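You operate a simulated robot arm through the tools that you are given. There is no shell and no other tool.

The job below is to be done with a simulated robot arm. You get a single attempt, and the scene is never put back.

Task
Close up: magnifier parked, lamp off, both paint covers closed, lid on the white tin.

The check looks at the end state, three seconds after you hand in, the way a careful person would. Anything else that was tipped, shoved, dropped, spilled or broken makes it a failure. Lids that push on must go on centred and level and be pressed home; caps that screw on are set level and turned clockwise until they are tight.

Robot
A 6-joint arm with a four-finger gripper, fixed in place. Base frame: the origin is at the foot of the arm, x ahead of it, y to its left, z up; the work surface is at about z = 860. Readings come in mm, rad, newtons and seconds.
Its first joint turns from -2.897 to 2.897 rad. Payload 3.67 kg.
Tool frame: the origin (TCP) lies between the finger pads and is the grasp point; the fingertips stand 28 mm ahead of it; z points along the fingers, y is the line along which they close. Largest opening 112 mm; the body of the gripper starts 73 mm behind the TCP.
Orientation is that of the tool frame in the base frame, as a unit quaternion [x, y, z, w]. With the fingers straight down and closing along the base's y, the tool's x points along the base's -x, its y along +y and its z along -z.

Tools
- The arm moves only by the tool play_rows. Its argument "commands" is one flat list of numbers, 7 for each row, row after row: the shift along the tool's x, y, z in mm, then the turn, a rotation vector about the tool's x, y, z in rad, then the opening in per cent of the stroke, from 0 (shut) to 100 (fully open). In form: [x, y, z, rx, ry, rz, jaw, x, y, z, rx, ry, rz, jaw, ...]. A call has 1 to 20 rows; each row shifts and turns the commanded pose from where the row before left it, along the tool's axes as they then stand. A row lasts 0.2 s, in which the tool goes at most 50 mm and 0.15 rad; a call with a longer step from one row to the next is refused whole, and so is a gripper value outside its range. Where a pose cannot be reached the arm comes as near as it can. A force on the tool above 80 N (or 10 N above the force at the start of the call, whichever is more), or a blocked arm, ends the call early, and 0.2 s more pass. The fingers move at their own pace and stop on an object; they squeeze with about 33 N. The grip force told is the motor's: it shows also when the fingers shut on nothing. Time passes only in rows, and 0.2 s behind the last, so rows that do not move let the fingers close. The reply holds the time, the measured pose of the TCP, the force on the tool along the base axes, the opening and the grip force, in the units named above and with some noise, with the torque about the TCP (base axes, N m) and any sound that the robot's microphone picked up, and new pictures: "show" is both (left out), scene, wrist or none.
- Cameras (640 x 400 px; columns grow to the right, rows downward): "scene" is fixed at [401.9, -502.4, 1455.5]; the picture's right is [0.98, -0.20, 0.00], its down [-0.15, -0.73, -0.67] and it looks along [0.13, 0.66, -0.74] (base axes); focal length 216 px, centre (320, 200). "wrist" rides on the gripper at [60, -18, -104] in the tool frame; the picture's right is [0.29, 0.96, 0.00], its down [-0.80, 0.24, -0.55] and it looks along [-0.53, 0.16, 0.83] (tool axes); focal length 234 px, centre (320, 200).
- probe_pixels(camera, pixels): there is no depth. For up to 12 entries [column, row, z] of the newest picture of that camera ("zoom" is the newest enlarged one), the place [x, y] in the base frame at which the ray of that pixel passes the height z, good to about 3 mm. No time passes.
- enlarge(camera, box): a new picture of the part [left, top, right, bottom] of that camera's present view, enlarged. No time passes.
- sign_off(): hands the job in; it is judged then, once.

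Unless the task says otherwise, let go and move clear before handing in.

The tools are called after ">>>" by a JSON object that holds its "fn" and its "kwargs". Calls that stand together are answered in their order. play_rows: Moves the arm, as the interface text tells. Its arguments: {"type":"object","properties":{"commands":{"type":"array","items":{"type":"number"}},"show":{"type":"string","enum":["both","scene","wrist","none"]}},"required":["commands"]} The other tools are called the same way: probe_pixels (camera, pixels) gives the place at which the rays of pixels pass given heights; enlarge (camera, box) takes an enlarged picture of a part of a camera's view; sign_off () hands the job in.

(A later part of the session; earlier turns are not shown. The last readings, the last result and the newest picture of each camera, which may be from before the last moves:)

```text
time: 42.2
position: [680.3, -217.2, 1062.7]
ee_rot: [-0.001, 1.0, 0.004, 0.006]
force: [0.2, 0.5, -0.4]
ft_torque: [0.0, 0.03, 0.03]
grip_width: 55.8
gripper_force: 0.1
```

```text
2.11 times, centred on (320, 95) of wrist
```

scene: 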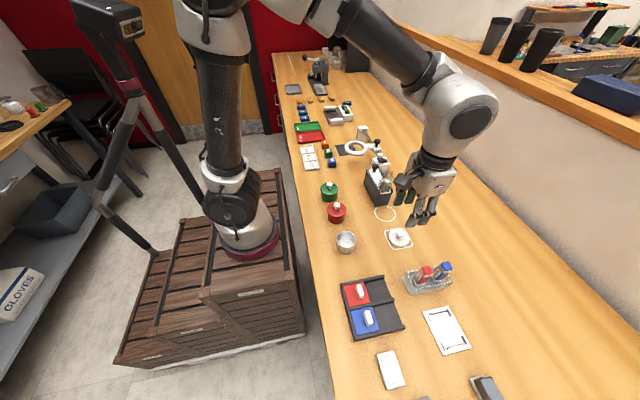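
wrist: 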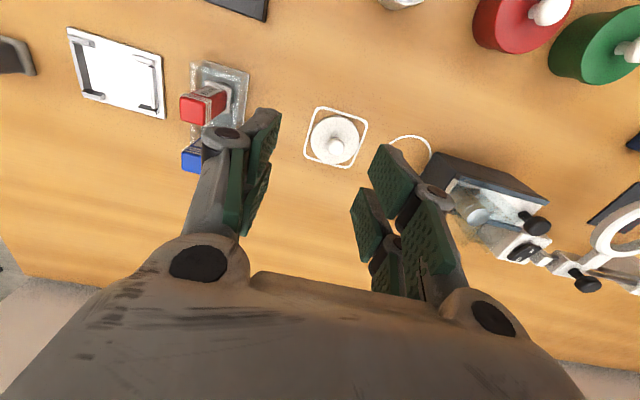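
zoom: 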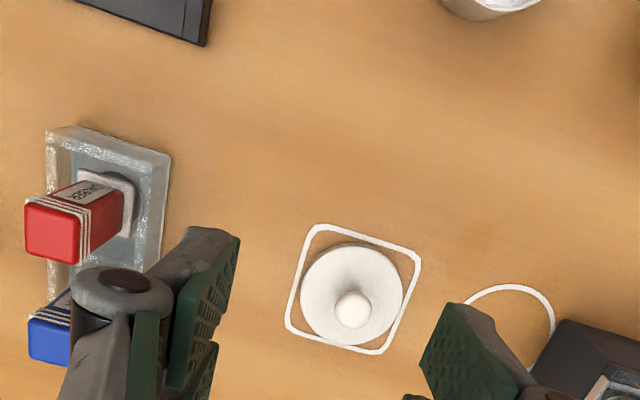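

Both covers are closed and the tray corners haven't shifted ((384,276), (405,327) as before). The lid knob triangulates to about (716,-187,891). I'll level the tool, correcting about 0.012 rad, and approach above the knob.

>>> {"fn": "play_rows", "kwargs": {"commands": [0, 0, 0, 0.007, 0.011, 0.002, 45, -18, 15, 25, 0, 0, 0, 45, -18, 15, 25, 0, 0, 0, 45, 0, 0, 25, 0, 0, 0, 45, 0, 0, 0, 0, 0, 0, 45], "show": "both"}}

>>> {"fn": "enlarge", "kwargs": {"camera": "wrist", "box": [220, 70, 440, 250]}}

>>> {"fn": "enlarge", "kwargs": {"camera": "scene", "box": [325, 190, 445, 280]}}

```text
time: 43.4
position: [716.8, -187.3, 987.5]
ee_rot: [0.0, 1.0, 0.0, 0.001]
force: [-0.1, -0.6, -0.1]
ft_torque: [-0.03, -0.01, -0.04]
grip_width: 50.5
gripper_force: 0.1
```

scene: 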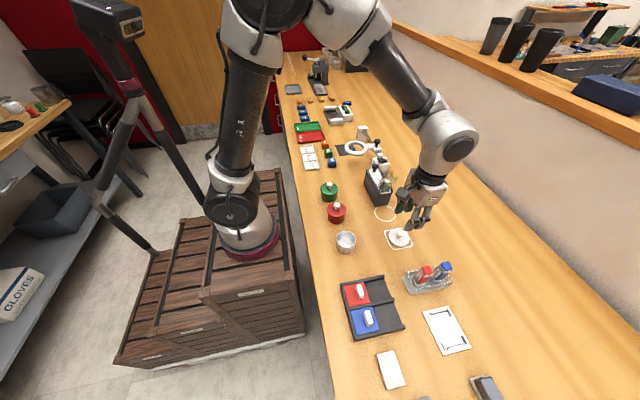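
wrist: 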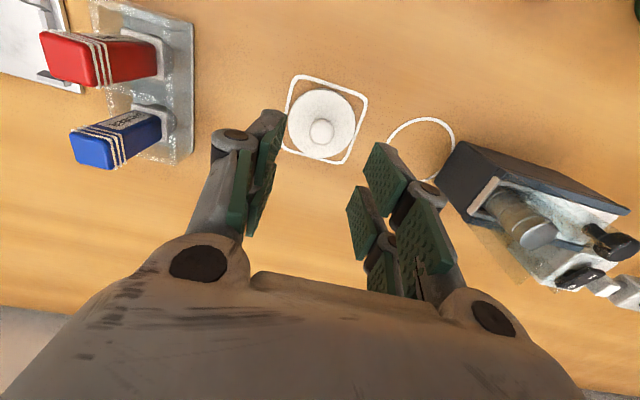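

```text
2.22 times, centred on (330, 160) of wrist
```

zoom: 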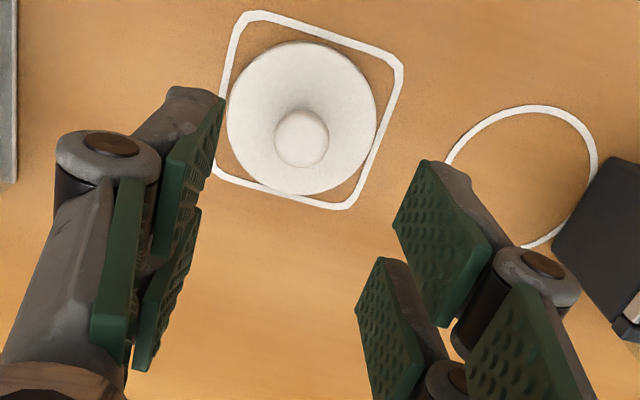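

```text
4.44 times, centred on (385, 235) of scene
```

zoom: 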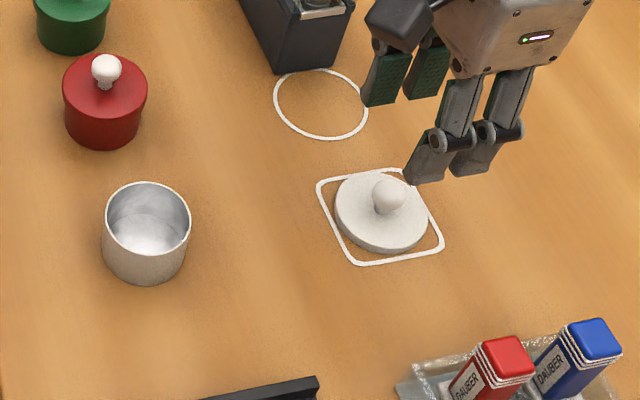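

The tool is now level, with the knob at wrist (322,133), i.e. base (717.4,-185.2). I'll shift +2 mm in y and descend to straddle the knob.

>>> {"fn": "play_rows", "kwargs": {"commands": [-0.6, 2, 25, 0, 0, 0, 45, 0, 0, 25, 0, 0, 0, 45, 0, 0, 18, 0, 0, 0, 45, 0, 0, 8, 0, 0, 0, 45, 0, 0, 0, 0, 0, 0, 45], "show": "both"}}

>>> {"fn": "enlarge", "kwargs": {"camera": "wrist", "box": [220, 70, 440, 250]}}

>>> {"fn": "enlarge", "kwargs": {"camera": "scene", "box": [345, 190, 445, 270]}}

```text
time: 44.6
position: [717.9, -184.5, 910.8]
ee_rot: [0.0, 1.0, -0.001, 0.0]
force: [-0.9, -0.6, 0.9]
ft_torque: [-0.02, 0.0, 0.0]
grip_width: 50.5
gripper_force: 0.0
```

scene: 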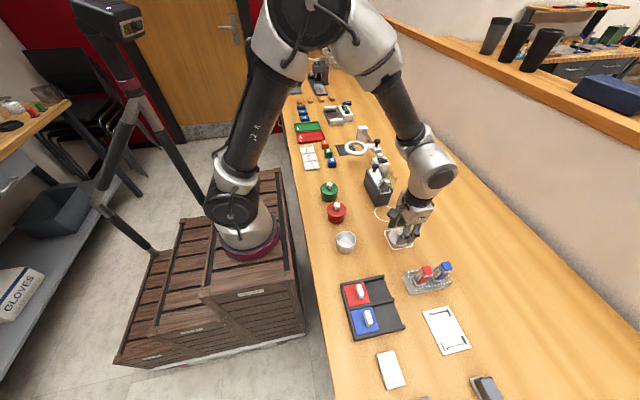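
wrist: 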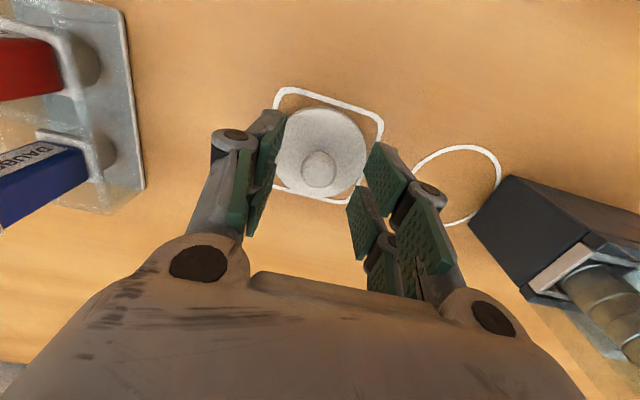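

```text
2.22 times, centred on (330, 160) of wrist
```

zoom: 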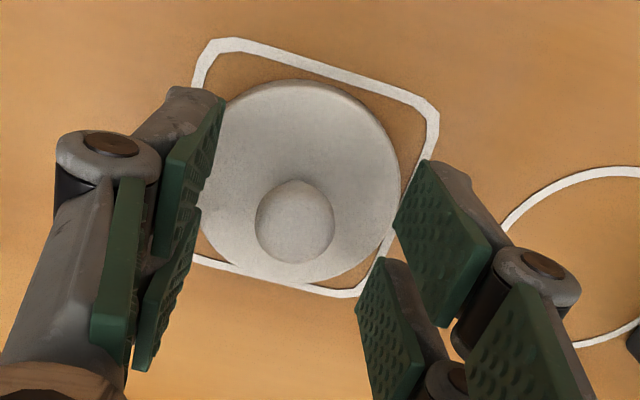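

```text
5.00 times, centred on (395, 230) of scene
```

zoom: 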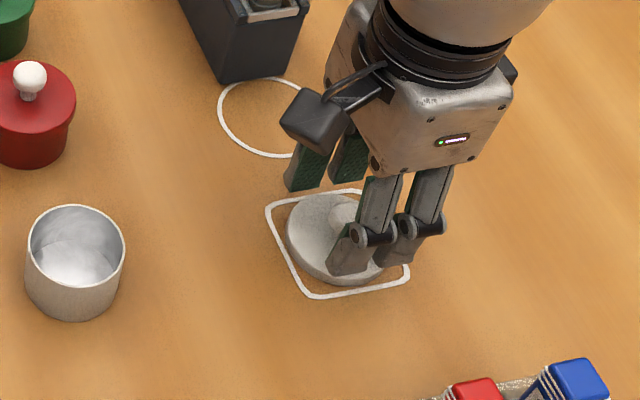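

The knob at wrist (319,170) is nicely between the pads, and the ball is about 21 mm across. I'll lower 5 mm and close on it.

>>> {"fn": "play_rows", "kwargs": {"commands": [1, -0.5, 5, 0, 0, 0, 45, 0, 0, 0, 0, 0, 0, 30, 0, 0, 0, 0, 0, 0, 15, 0, 0, 0, 0, 0, 0, 5], "show": "both"}}

>>> {"fn": "enlarge", "kwargs": {"camera": "wrist", "box": [220, 70, 440, 250]}}

```text
time: 45.6
position: [716.6, -185.1, 906.6]
ee_rot: [0.001, 1.0, 0.0, 0.0]
force: [0.5, -0.4, 0.0]
ft_torque: [-0.03, 0.01, -0.01]
grip_width: 18.0
gripper_force: 33.1
```

scene: 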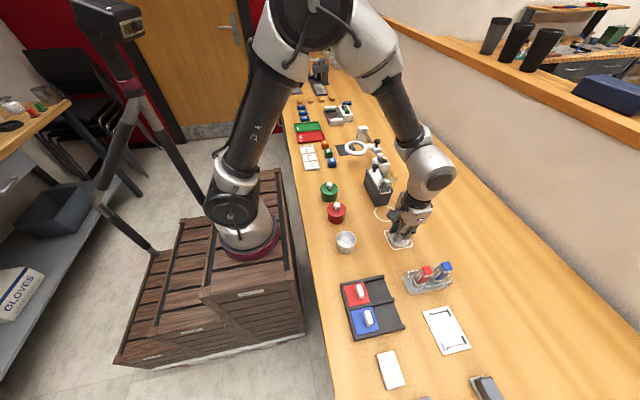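
wrist: 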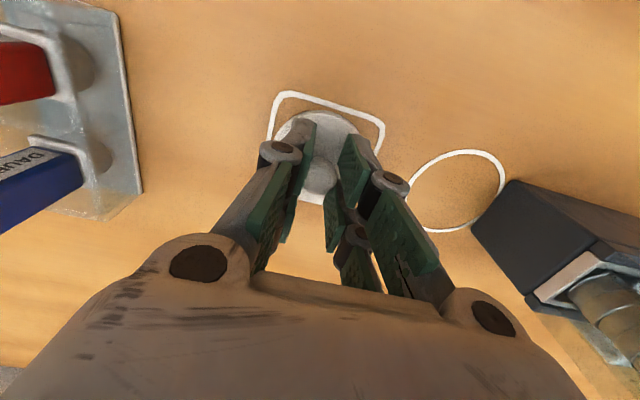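

```text
2.22 times, centred on (330, 160) of wrist
```

zoom: 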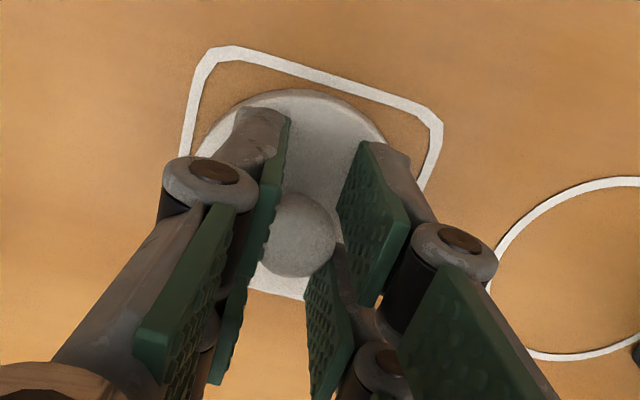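

The fingers stopped at 18 mm on the ball knob. I'll lift slowly and check that the lid comes along level.

>>> {"fn": "play_rows", "kwargs": {"commands": [0, 0, 0, 0, 0, 0, 5, 0, 0, -5, 0, 0, 0, 5, 0, 0, -10, 0, 0, 0, 5, 0, 0, -15, 0, 0, 0, 5, 0, 0, -20, 0, 0, 0, 5], "show": "both"}}

>>> {"fn": "enlarge", "kwargs": {"camera": "wrist", "box": [220, 70, 440, 250]}}

>>> {"fn": "enlarge", "kwargs": {"camera": "scene", "box": [345, 190, 445, 270]}}

```text
time: 46.8
position: [716.7, -185.0, 957.9]
ee_rot: [0.0, 1.0, 0.0, 0.0]
force: [-0.1, 0.5, -0.5]
ft_torque: [0.0, 0.01, 0.02]
grip_width: 18.1
gripper_force: 32.9
```

scene: 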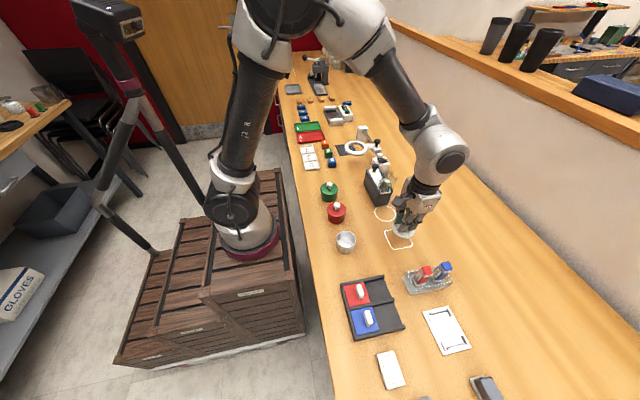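
wrist: 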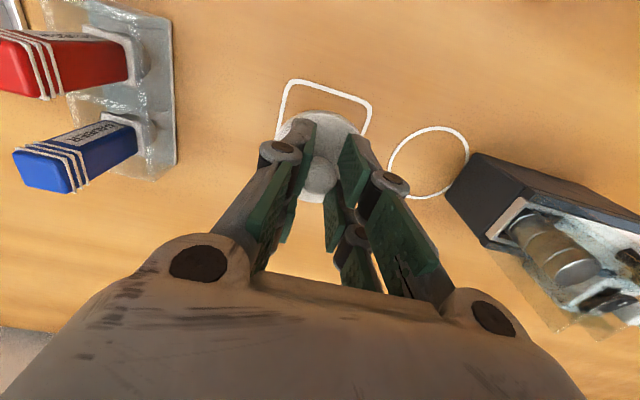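

```text
2.22 times, centred on (330, 160) of wrist
```

zoom: 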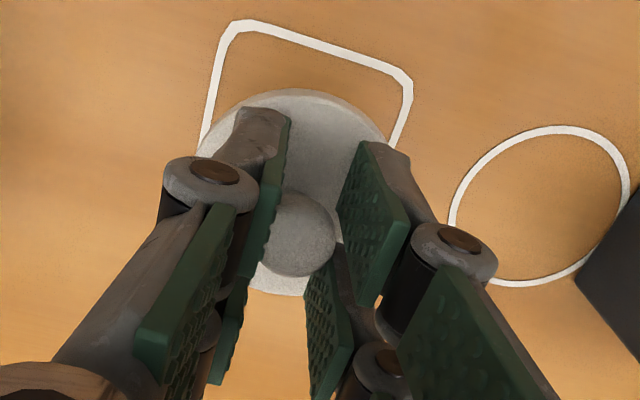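

```text
5.00 times, centred on (395, 230) of scene
```

zoom: 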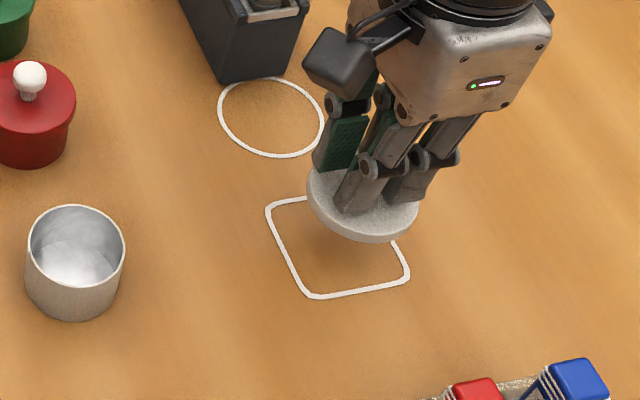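

The lid is lifted and level in the grip, with its underside about 47 mm below the TCP. I'll raise it and move toward the tin, stopping short so the wrist camera can measure the rim.

>>> {"fn": "play_rows", "kwargs": {"commands": [0, 0, -26, 0, 0, 0, 5, 0, 0, -26, 0, 0, 0, 5, 30, 0, 0, 0, 0, 0, 5, 35, 1, 0, 0, 0, 0, 5, 30, 2, 0, 0, 0, 0, 5, 17, 2, 0, 0, 0, 0, 5, 0, 0, 0, 0, 0, 0, 5], "show": "both"}}

>>> {"fn": "enlarge", "kwargs": {"camera": "wrist", "box": [240, 0, 440, 150]}}

>>> {"fn": "enlarge", "kwargs": {"camera": "scene", "box": [315, 190, 415, 270]}}

```text
time: 48.4
position: [604.9, -181.1, 1011.0]
ee_rot: [0.001, 1.0, 0.0, 0.0]
force: [0.9, 0.4, -0.2]
ft_torque: [0.02, -0.01, -0.03]
grip_width: 17.6
gripper_force: 33.2
```

scene: 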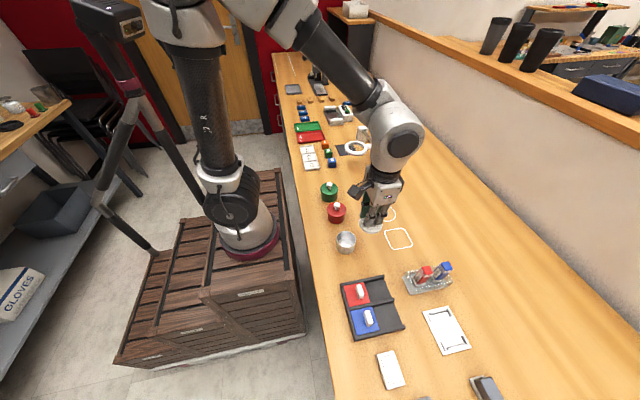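
wrist: 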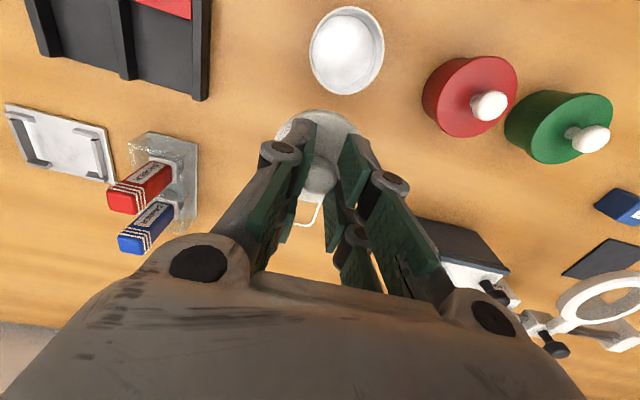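

```text
2.67 times, centred on (340, 75) of wrist
```

zoom: 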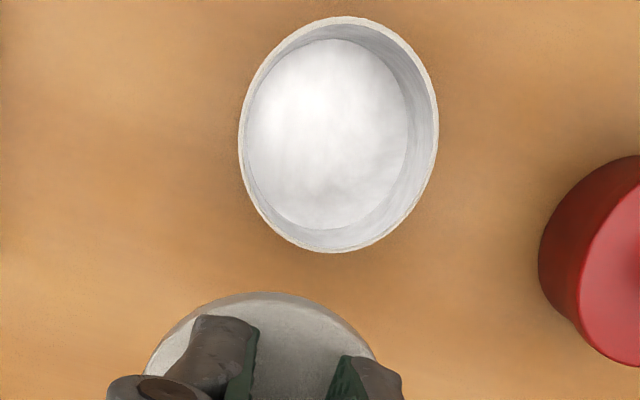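

```text
5.00 times, centred on (365, 230) of scene
```

zoom: 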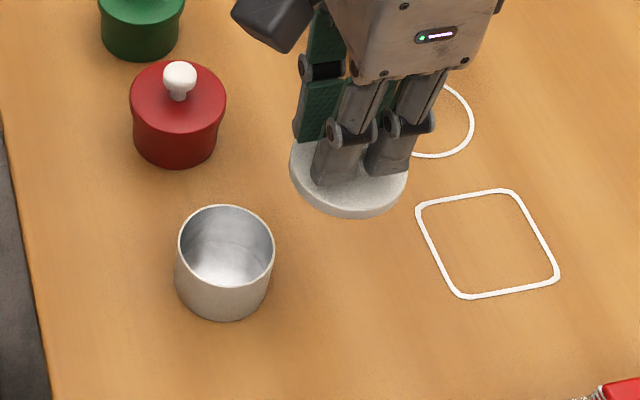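

The tin's open rim is clear in the wrist view, as an ellipse from (310,52) to (384,52). I'll probe rim points at candidate heights in both cameras to fix its centre and height.

>>> {"fn": "probe_pixels", "kwargs": {"camera": "wrist", "pixels": [[349.4, 6, 905], [309.6, 52.5, 905], [384.2, 52.5, 905], [345.6, 94.9, 905], [373, 78.75, 905], [318.3, 78.75, 905], [318.3, 24.4, 905], [375.6, 24.4, 905], [347, 51, 905], [347, 51, 895]]}}

>>> {"fn": "probe_pixels", "kwargs": {"camera": "scene", "pixels": [[336.6, 239, 905], [355.8, 240, 905], [346.2, 231, 905], [346.2, 248, 905], [346.2, 239.6, 905], [346.2, 239.6, 895], [346.2, 239.6, 915]]}}

>>> {"fn": "enlarge", "kwargs": {"camera": "scene", "box": [325, 215, 385, 265]}}

```text
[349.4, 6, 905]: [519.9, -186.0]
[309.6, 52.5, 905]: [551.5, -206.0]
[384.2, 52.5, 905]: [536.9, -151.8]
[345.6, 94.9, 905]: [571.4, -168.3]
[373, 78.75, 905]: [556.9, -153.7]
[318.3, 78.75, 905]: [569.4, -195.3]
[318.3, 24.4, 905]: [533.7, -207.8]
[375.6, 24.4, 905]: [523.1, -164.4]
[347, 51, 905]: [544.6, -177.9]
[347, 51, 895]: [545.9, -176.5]
```

```text
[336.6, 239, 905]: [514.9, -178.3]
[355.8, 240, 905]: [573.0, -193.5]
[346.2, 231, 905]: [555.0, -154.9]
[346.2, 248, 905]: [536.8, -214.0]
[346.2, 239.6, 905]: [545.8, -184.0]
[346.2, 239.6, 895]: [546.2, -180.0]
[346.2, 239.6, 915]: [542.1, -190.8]
```

```text
8.00 times, centred on (355, 240) of scene
```

zoom: 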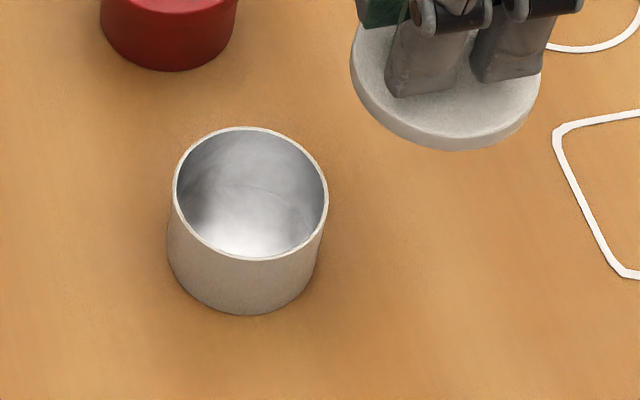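

The rim triangulates to centre about (545.3,-178.7) with its top near z≈901. Before placing, I'll zoom on the held lid to check its tilt and its offset from the TCP.

>>> {"fn": "enlarge", "kwargs": {"camera": "scene", "box": [345, 190, 405, 240]}}

>>> {"fn": "enlarge", "kwargs": {"camera": "wrist", "box": [250, 90, 390, 220]}}

```text
8.00 times, centred on (375, 215) of scene
```

zoom: 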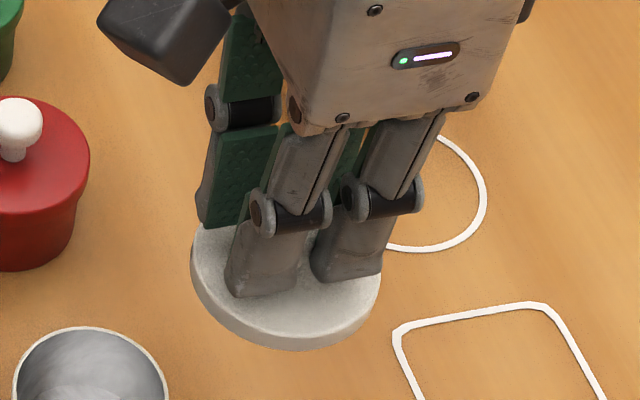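

```text
3.08 times, centred on (320, 155) of wrist
```

zoom: 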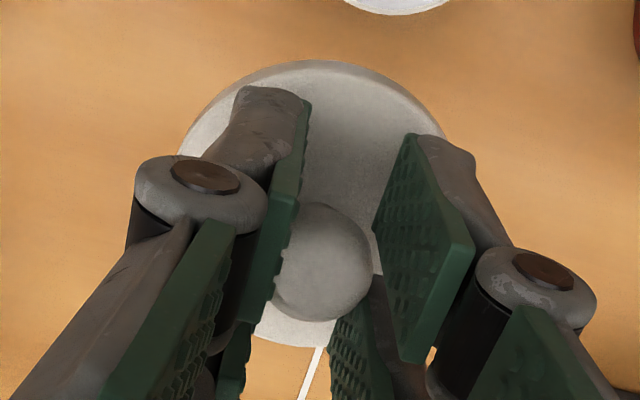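

The lid looks level, and its ellipse (rows 109–203) matches a disc centred on the TCP within 1 mm. I'll move over the tin at (545.3,-178.4) and lower to about 17 mm above the rim to compare alignment.

>>> {"fn": "play_rows", "kwargs": {"commands": [20, 1, 0, 0, 0, 0, 5, 20, 0.9, 0, 0, 0, 0, 5, 19.4, 0, 0, 0, 0, 0, 5, 0, 0, 20, 0, 0, 0, 5, 0, 0, 20, 0, 0, 0, 5, 0, 0, 6, 0, 0, 0, 5, 0, 0, 0, 0, 0, 0, 5], "show": "both"}}

>>> {"fn": "enlarge", "kwargs": {"camera": "scene", "box": [320, 215, 380, 265]}}

>>> {"fn": "enlarge", "kwargs": {"camera": "wrist", "box": [250, 90, 390, 220]}}

```text
time: 50.0
position: [544.5, -177.8, 963.1]
ee_rot: [0.001, 1.0, -0.001, 0.0]
force: [-0.8, -0.1, -0.4]
ft_torque: [-0.03, 0.0, -0.03]
grip_width: 17.5
gripper_force: 33.2
```

scene: 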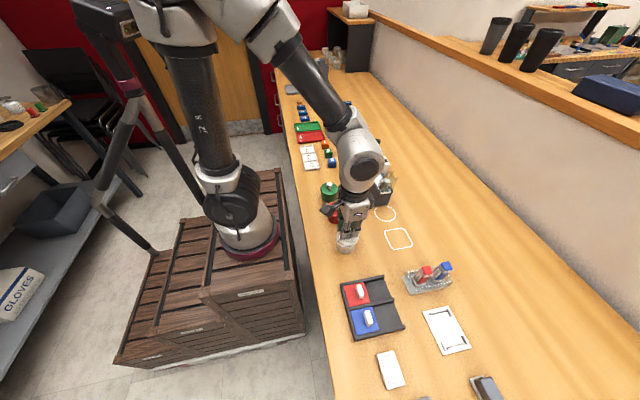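
wrist: 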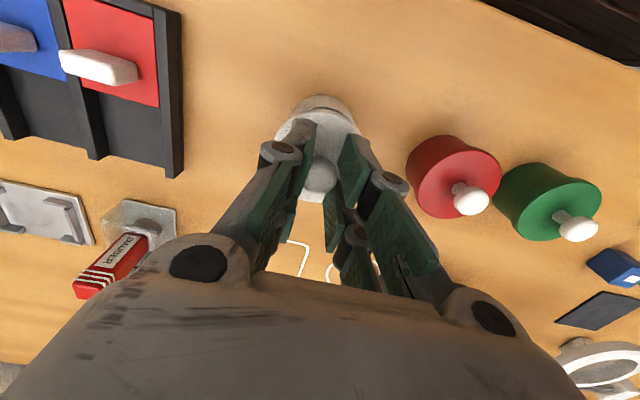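

```text
8.00 times, centred on (350, 240) of scene
```

zoom: 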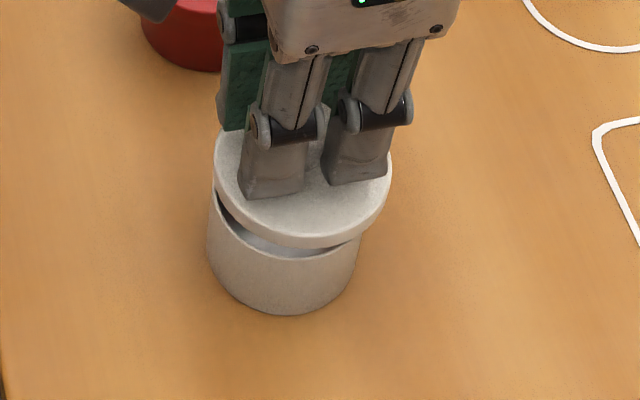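

```text
3.08 times, centred on (320, 155) of wrist
```

zoom: 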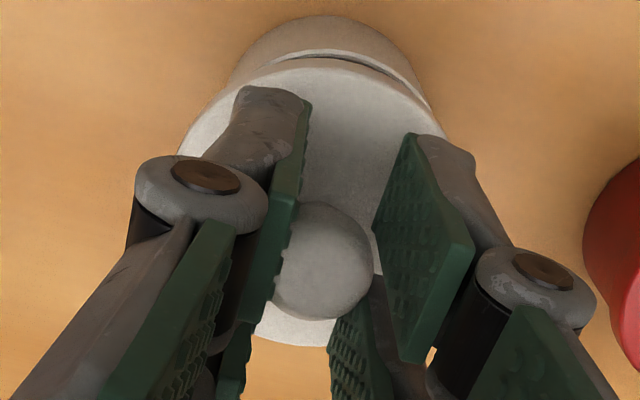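

The lid hovers over the tin, and a crescent of the tin shows above the lid at wrist (330,100). I'll zoom closer on both views to read the alignment.

>>> {"fn": "enlarge", "kwargs": {"camera": "wrist", "box": [290, 85, 370, 135]}}

>>> {"fn": "enlarge", "kwargs": {"camera": "scene", "box": [330, 225, 370, 258]}}

```text
8.00 times, centred on (330, 110) of wrist
```

zoom: 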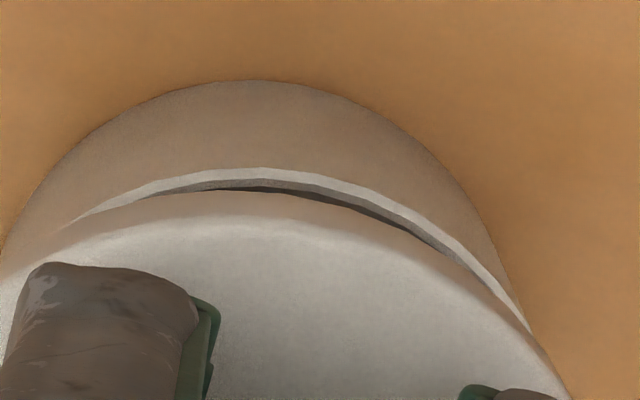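

```text
12.12 times, centred on (350, 242) of scene
```

zoom: 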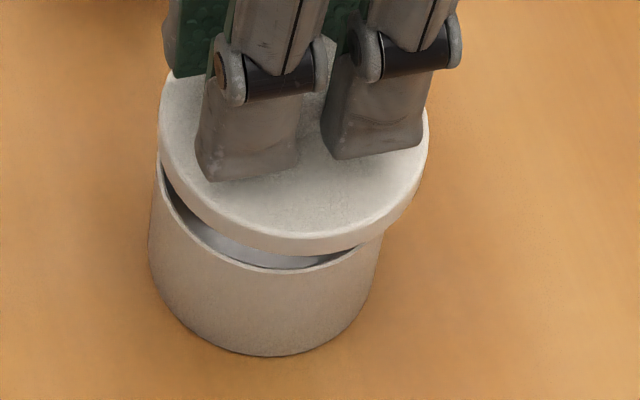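

The 8x wrist zoom shows the tin rim arc peaking at (255,170) and sitting slightly right of the lid edge. My fit says the lid needs to move about −1.5 mm in x and +1.8 mm in y. I'll cross-check with scene probes.

>>> {"fn": "probe_pixels", "kwargs": {"camera": "scene", "pixels": [[347.9, 246.4, 916.5], [345.9, 247.8, 901], [345.9, 254.95, 860], [336.6, 236.2, 922], [359, 236.9, 922], [335.8, 244, 880], [355.1, 244.5, 880], [336.5, 238.6, 901], [356, 239.9, 901], [346.2, 230.9, 901], [346.2, 247.6, 901]]}}

>>> {"fn": "probe_pixels", "kwargs": {"camera": "wrist", "pixels": [[321.9, 106.4, 901], [350.6, 118.1, 901], [309.9, 108.3, 901], [321.9, 109, 916.5], [346, 117.5, 916.5], [307, 109.5, 916.5], [343.75, 112.5, 901], [329, 106.9, 901]]}}

```text
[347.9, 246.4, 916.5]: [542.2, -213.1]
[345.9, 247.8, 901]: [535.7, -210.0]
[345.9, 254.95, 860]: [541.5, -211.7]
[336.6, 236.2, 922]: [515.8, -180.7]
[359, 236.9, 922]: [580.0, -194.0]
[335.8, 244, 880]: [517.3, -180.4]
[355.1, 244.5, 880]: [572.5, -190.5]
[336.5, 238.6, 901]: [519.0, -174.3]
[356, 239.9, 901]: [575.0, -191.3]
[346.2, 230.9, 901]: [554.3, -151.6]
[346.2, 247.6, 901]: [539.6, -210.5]
```

```text
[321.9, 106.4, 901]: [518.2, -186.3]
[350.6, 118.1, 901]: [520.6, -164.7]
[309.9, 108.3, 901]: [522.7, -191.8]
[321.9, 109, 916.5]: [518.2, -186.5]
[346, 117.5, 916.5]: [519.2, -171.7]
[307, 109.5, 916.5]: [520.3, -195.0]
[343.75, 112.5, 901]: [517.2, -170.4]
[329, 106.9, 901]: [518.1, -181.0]
```

Both fits agree the lid should move slightly toward −x and +y. I'll shift by (−1.8, +1.8) and re-check with zooms at the same height.

>>> {"fn": "play_rows", "kwargs": {"commands": [1.8, 1.8, 0, 0, 0, 0, 5, 0, 0, 5, 0, 0, 0, 5, 0, 0, 0, 0, 0, 0, 5], "show": "both"}}

>>> {"fn": "enlarge", "kwargs": {"camera": "wrist", "box": [290, 85, 370, 135]}}

>>> {"fn": "enlarge", "kwargs": {"camera": "scene", "box": [330, 225, 370, 258]}}

```text
time: 50.8
position: [543.9, -177.2, 958.2]
ee_rot: [0.0, 1.0, -0.001, 0.0]
force: [0.6, 0.1, -0.3]
ft_torque: [0.03, -0.08, 0.04]
grip_width: 17.4
gripper_force: 33.1
```

scene: 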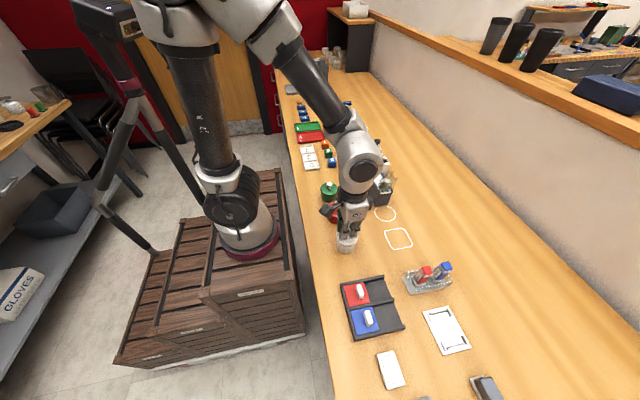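
wrist: 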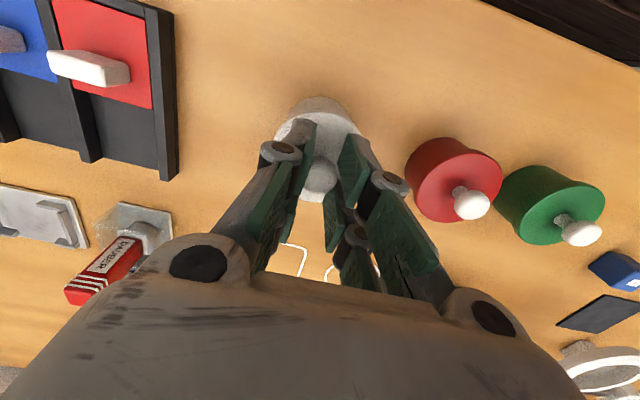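

```text
8.00 times, centred on (330, 110) of wrist
```

zoom: 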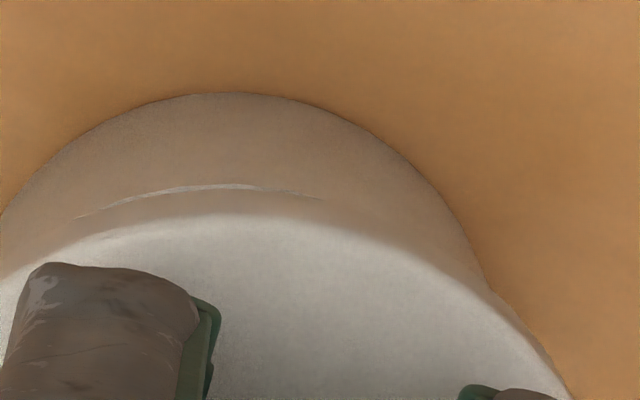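

```text
12.12 times, centred on (350, 242) of scene
```

zoom: 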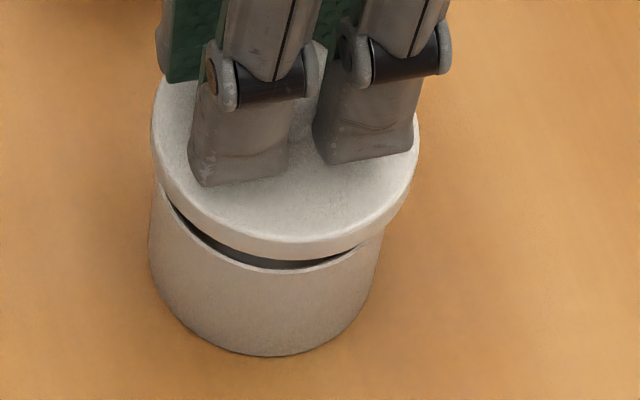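

The scene zoom has the lid centre about 1 mm right of the tin axis, and y looks aligned. I'll nudge −0.8 mm in x and lower toward the rim in small steps.

>>> {"fn": "play_rows", "kwargs": {"commands": [0.8, 0, 0, 0, 0, 0, 5, 0, 0, 3, 0, 0, 0, 5, 0, 0, 2, 0, 0, 0, 5, 0, 0, 2, 0, 0, 0, 5], "show": "both"}}

>>> {"fn": "enlarge", "kwargs": {"camera": "scene", "box": [330, 225, 370, 258]}}

>>> {"fn": "enlarge", "kwargs": {"camera": "wrist", "box": [290, 85, 370, 135]}}

```text
time: 51.8
position: [543.2, -175.7, 950.1]
ee_rot: [0.0, 1.0, 0.0, 0.001]
force: [0.1, 0.5, -0.5]
ft_torque: [-0.01, -0.01, 0.03]
grip_width: 17.3
gripper_force: 32.6
```

scene: 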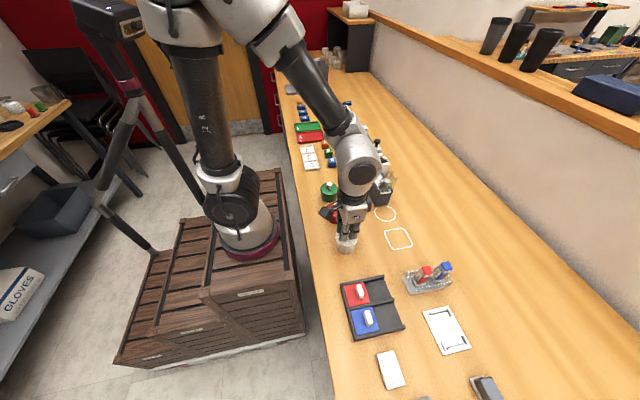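
wrist: 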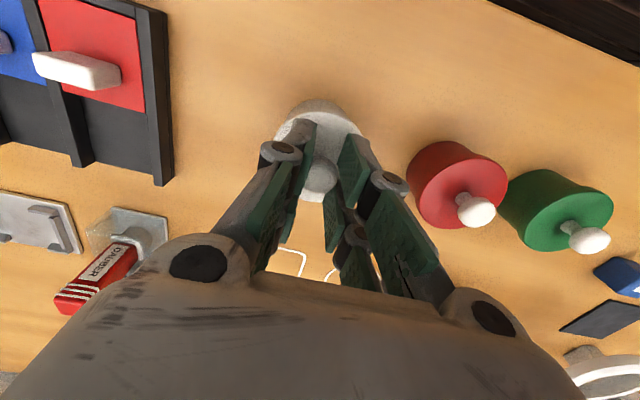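

```text
12.12 times, centred on (350, 242) of scene
```

zoom: 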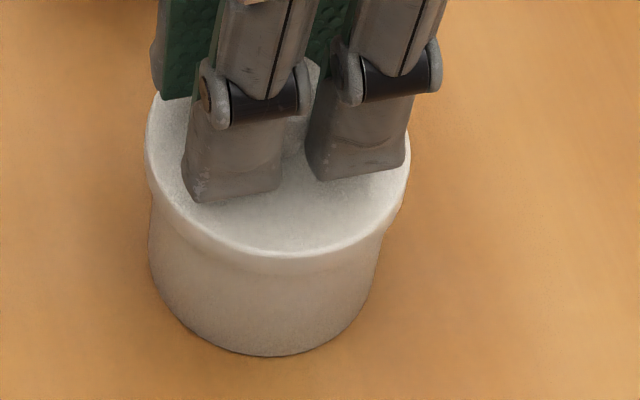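

```text
8.00 times, centred on (330, 110) of wrist
```

zoom: 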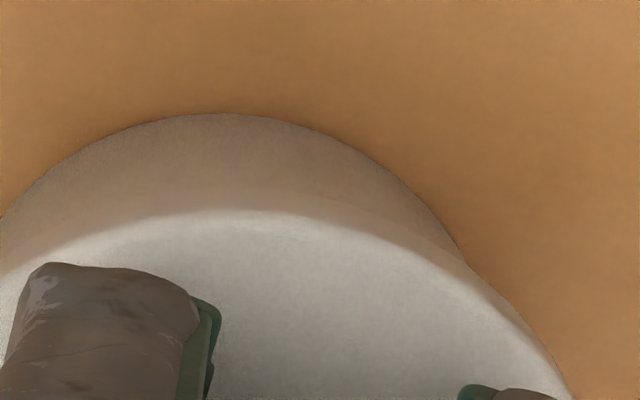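

The lid's lower edge is about 2 mm above the rim and x looks centred in the scene (lid 145–410). The tin's base arc in the wrist zoom hints at a small y offset, so I'll take finer zooms before contact.

>>> {"fn": "enlarge", "kwargs": {"camera": "wrist", "box": [268, 92, 332, 132]}}

>>> {"fn": "enlarge", "kwargs": {"camera": "wrist", "box": [322, 92, 386, 132]}}

>>> {"fn": "enlarge", "kwargs": {"camera": "scene", "box": [332, 232, 362, 256]}}

```text
10.00 times, centred on (300, 112) of wrist
```

zoom: 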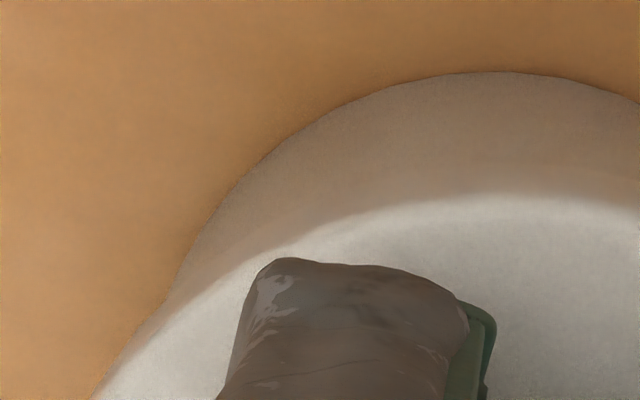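

```text
10.00 times, centred on (354, 112) of wrist
```

zoom: 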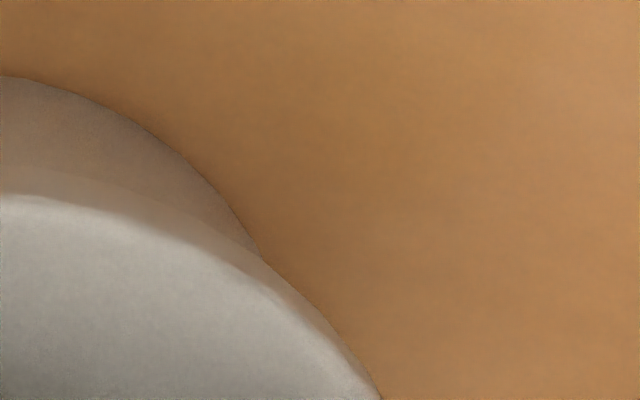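

```text
16.00 times, centred on (347, 244) of scene
```

zoom: 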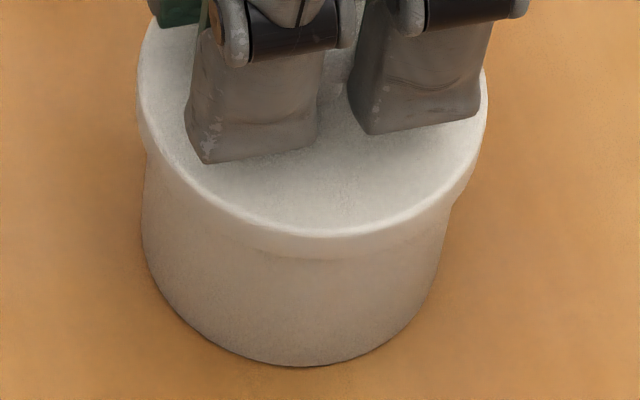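

Fitting both contours puts the lid within about 1 mm of coaxial with the tin, with a small y correction of −0.4 mm. I'll lower onto the rim gently.

>>> {"fn": "play_rows", "kwargs": {"commands": [0, -0.4, 1.5, 0, 0, 0, 5, 0, 0, 1.5, 0, 0, 0, 5, 0, 0, 1, 0, 0, 0, 5], "show": "scene"}}

>>> {"fn": "enlarge", "kwargs": {"camera": "scene", "box": [332, 232, 362, 256]}}

```text
time: 52.6
position: [543.4, -176.2, 946.0]
ee_rot: [-0.001, 1.0, -0.001, 0.0]
force: [0.4, -0.4, 9.6]
ft_torque: [-0.18, 0.26, 0.03]
grip_width: 17.4
gripper_force: 33.1
```

scene: 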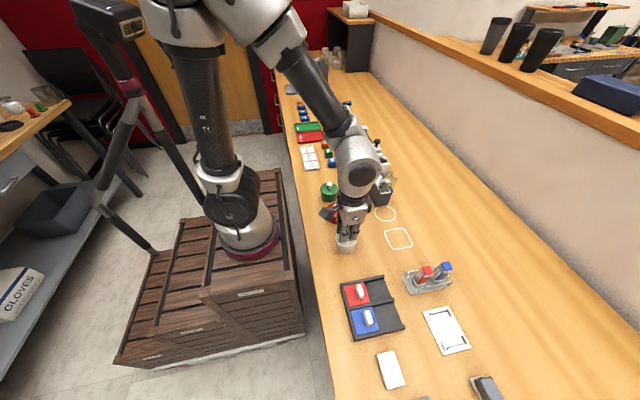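

```text
16.00 times, centred on (347, 244) of scene
```

zoom: 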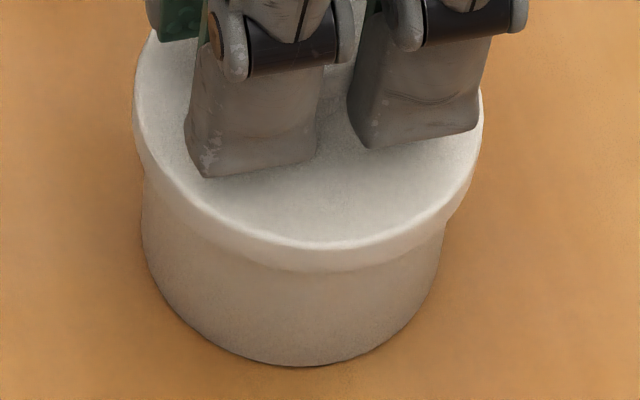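

Contact at 9.6 N, and the torque places it at (−27,−19) mm from the TCP. So the skirt is landing on the rim's −x/−y side, meaning the lid sits slightly too far toward +x/+y. I'll lift 1.5 mm, shift (−0.8,−0.6) and lower again.

>>> {"fn": "play_rows", "kwargs": {"commands": [0, 0, -1.5, 0, 0, 0, 5, 0.8, -0.6, 0, 0, 0, 0, 5, 0, 0, 1, 0, 0, 0, 5, 0, 0, 0.5, 0, 0, 0, 5, 0, 0, 0, 0, 0, 0, 5], "show": "scene"}}

```text
time: 53.8
position: [542.3, -177.8, 946.7]
ee_rot: [0.0, 1.0, 0.0, -0.001]
force: [1.1, -0.3, 0.3]
ft_torque: [-0.03, -0.01, 0.0]
grip_width: 16.6
gripper_force: 32.9
```

scene: 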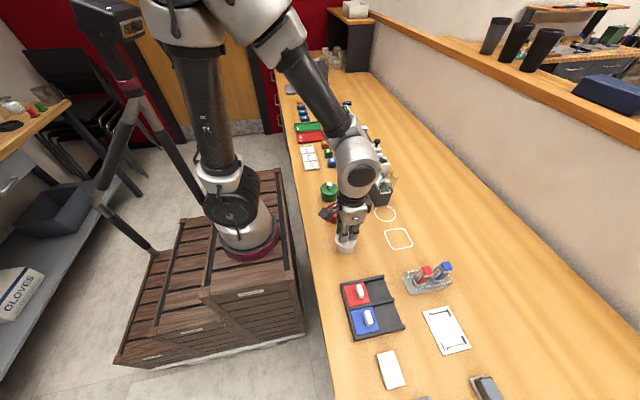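

The force dropped to nearly zero at the same height, so the lid now clears that edge. The grip width is creeping down (16.6), so I'll continue promptly in 1 mm steps.

>>> {"fn": "play_rows", "kwargs": {"commands": [0, 0, 1, 0, 0, 0, 5, 0, 0, 1, 0, 0, 0, 5], "show": "both"}}

>>> {"fn": "enlarge", "kwargs": {"camera": "scene", "box": [332, 232, 362, 256]}}

>>> {"fn": "enlarge", "kwargs": {"camera": "wrist", "box": [260, 90, 380, 215]}}

```text
time: 54.4
position: [541.2, -179.1, 943.5]
ee_rot: [0.001, 1.0, 0.0, 0.0]
force: [0.5, 0.1, 0.2]
ft_torque: [0.03, -0.04, 0.0]
grip_width: 16.5
gripper_force: 33.2
```

scene: 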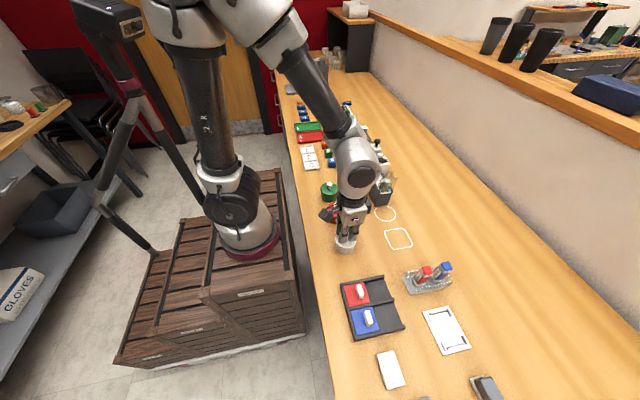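
wrist: 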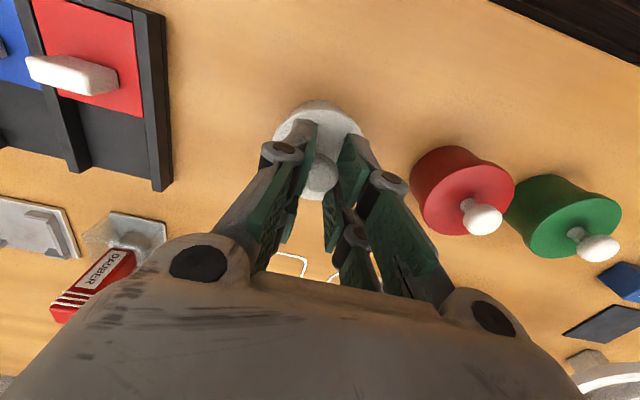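

```text
16.00 times, centred on (347, 244) of scene
```

zoom: 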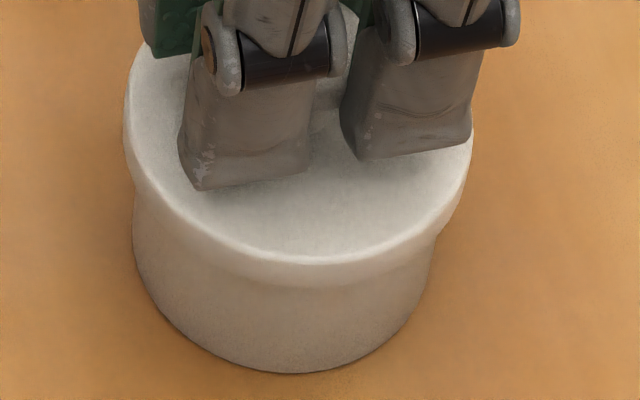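

```text
3.20 times, centred on (320, 152) of wrist
```

zoom: 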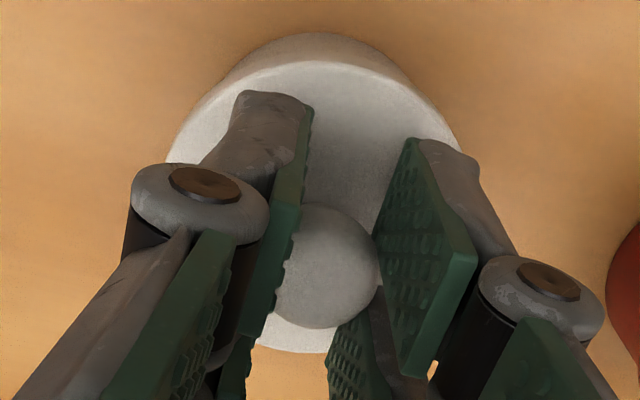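

The lid is now coaxial with the tin in the scene view (lid 124–472, tin 132–437), with its skirt starting over the rim, and the tin shifted about 2 mm with it. I'll keep lowering in 1 mm steps and watch for seating force.

>>> {"fn": "play_rows", "kwargs": {"commands": [0, 0, 1, 0, 0, 0, 5, 0, 0, 1, 0, 0, 0, 5, 0, 0, 1, 0, 0, 0, 5], "show": "both"}}

>>> {"fn": "enlarge", "kwargs": {"camera": "scene", "box": [332, 232, 362, 256]}}

>>> {"fn": "enlarge", "kwargs": {"camera": "wrist", "box": [260, 90, 380, 215]}}

```text
time: 55.2
position: [542.5, -178.9, 942.3]
ee_rot: [0.0, 1.0, 0.0, 0.001]
force: [-3.0, -10.9, 38.4]
ft_torque: [-0.22, -0.11, -0.05]
grip_width: 16.7
gripper_force: 33.5
heard: snap
```

scene: 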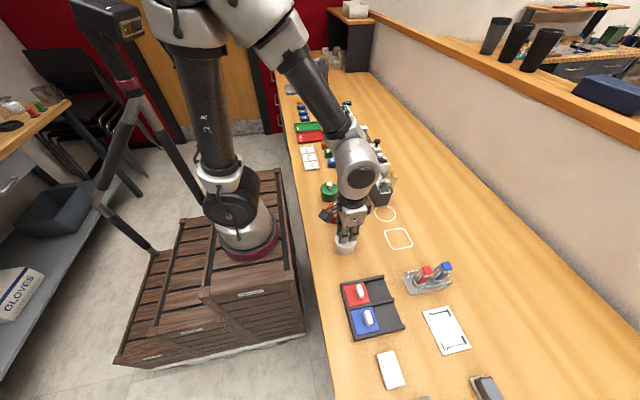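
wrist: 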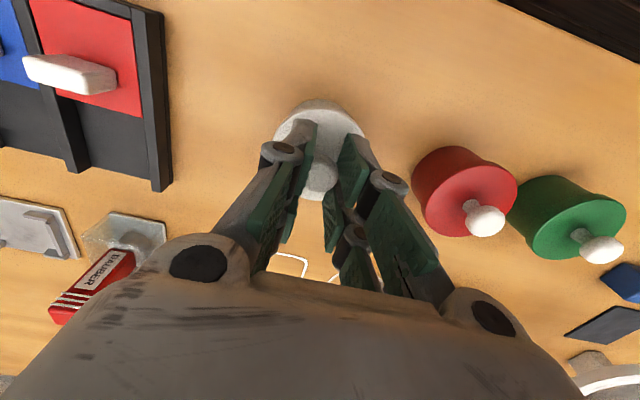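

```text
16.00 times, centred on (347, 244) of scene
```

zoom: 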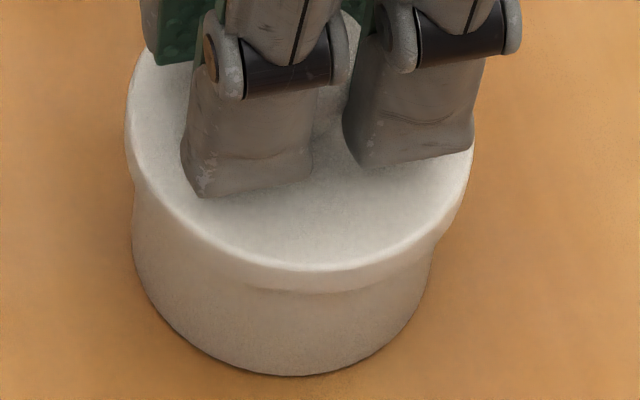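

```text
3.20 times, centred on (320, 152) of wrist
```

zoom: 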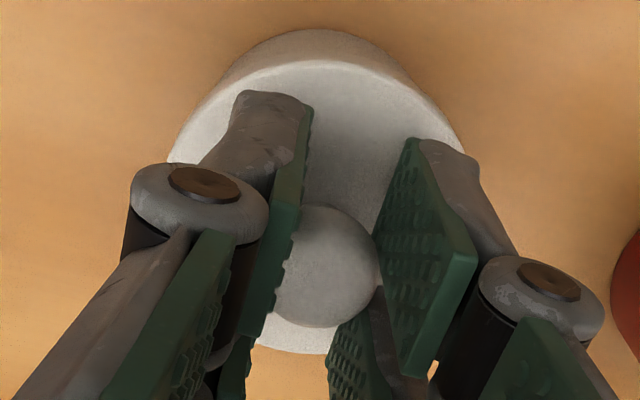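

I heard a snap with 38 N of downward force, so the lid has gone home. I'll open the fingers, lift clear and inspect.

>>> {"fn": "play_rows", "kwargs": {"commands": [0, 0, -0.7, 0, 0, 0, 5, 0, 0, 0, 0, 0, 0, 40, 0, 0, 0, 0, 0, 0, 45, 0, 0, -15, 0, 0, 0, 45, 0, 0, -30, 0, 0, 0, 45, -20, 0, -30, 0, 0, 0, 45, -40, 0, 0, 0, 0, 0, 45, 0, 0, 0, 0, 0, 0, 45], "show": "both"}}

>>> {"fn": "enlarge", "kwargs": {"camera": "scene", "box": [320, 180, 380, 260]}}

>>> {"fn": "enlarge", "kwargs": {"camera": "wrist", "box": [260, 0, 620, 200]}}

```text
time: 57.0
position: [603.7, -178.7, 1016.4]
ee_rot: [0.0, 1.0, 0.0, 0.0]
force: [0.1, -0.8, -0.8]
ft_torque: [0.0, 0.02, 0.01]
grip_width: 50.5
gripper_force: 0.1
```

scene: 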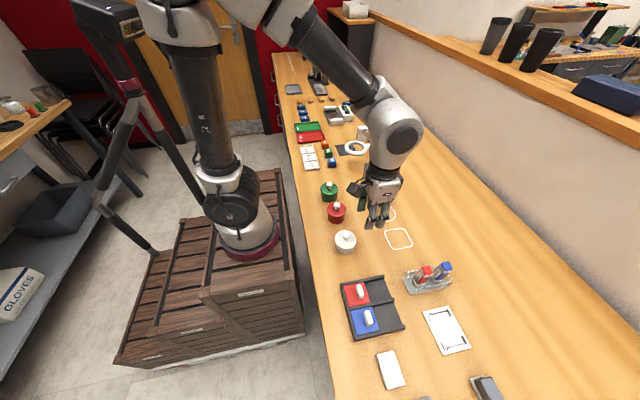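
wrist: 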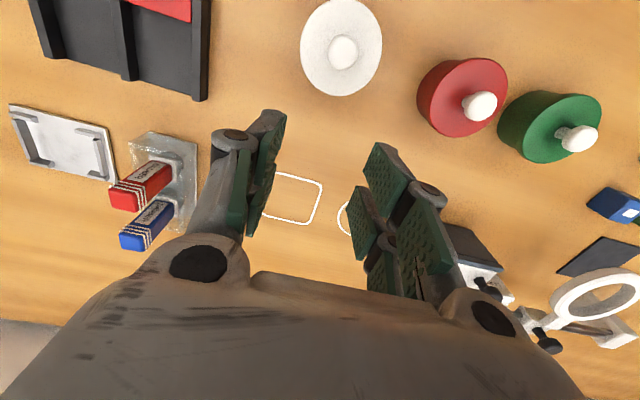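

```text
5.00 times, centred on (350, 220) of scene
```

zoom: 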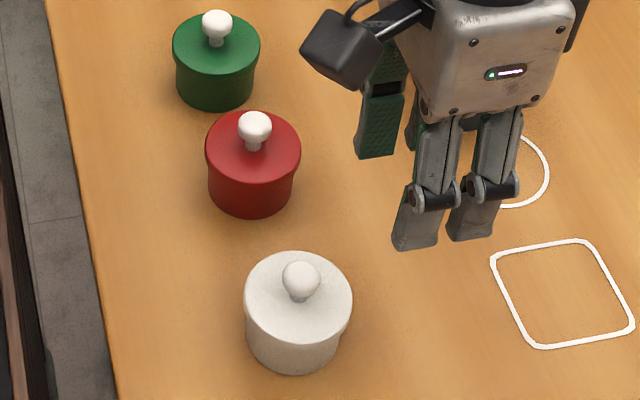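

```text
1.78 times, centred on (440, 100) of wrist
```

zoom: 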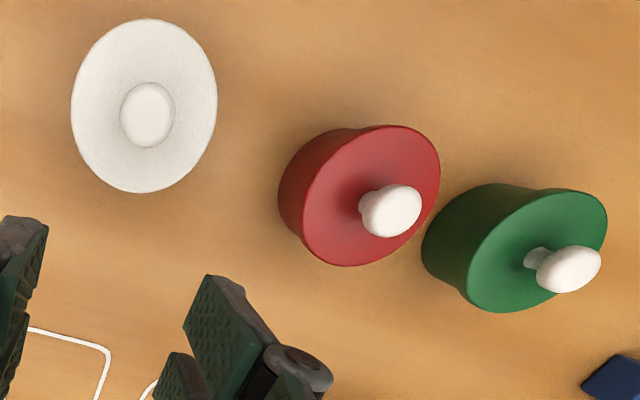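

The lid is on the white tin and looks level. I'll zoom in to compare how deep it sits against the red tin's lid.

>>> {"fn": "enlarge", "kwargs": {"camera": "scene", "box": [330, 225, 362, 258]}}

>>> {"fn": "enlarge", "kwargs": {"camera": "scene", "box": [321, 195, 353, 228]}}

>>> {"fn": "enlarge", "kwargs": {"camera": "wrist", "box": [290, 0, 400, 110]}}

```text
12.12 times, centred on (346, 242) of scene
```

zoom: 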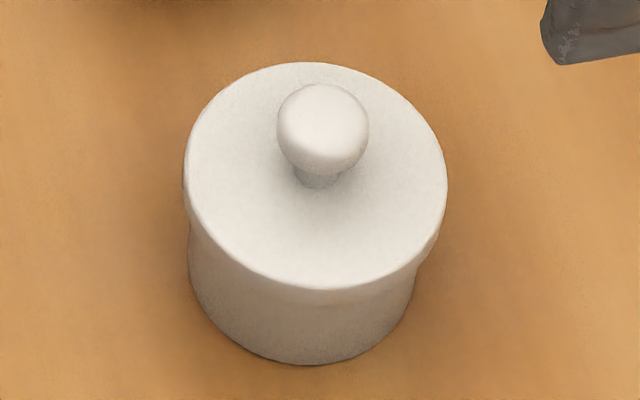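

```text
12.12 times, centred on (337, 212) of scene
```

zoom: 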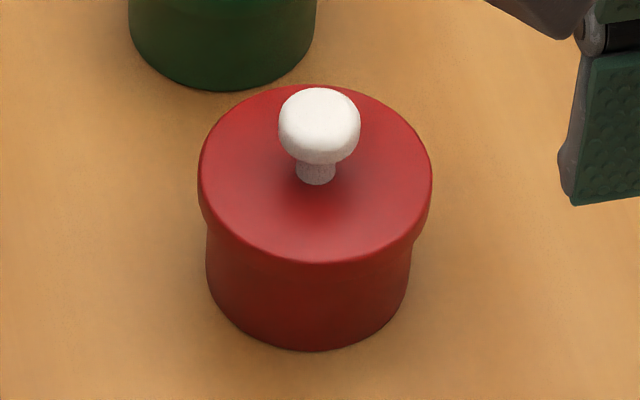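

```text
3.64 times, centred on (345, 55) of wrist
```

zoom: 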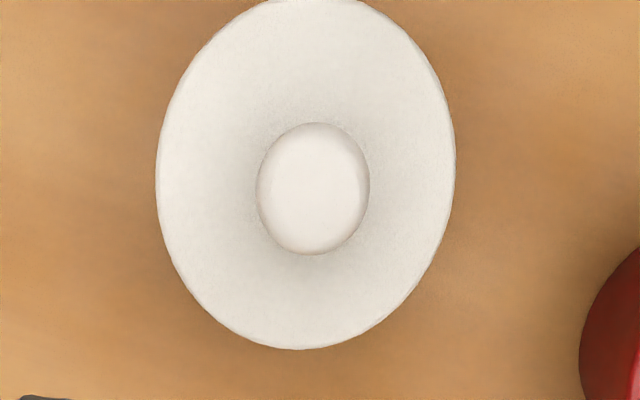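

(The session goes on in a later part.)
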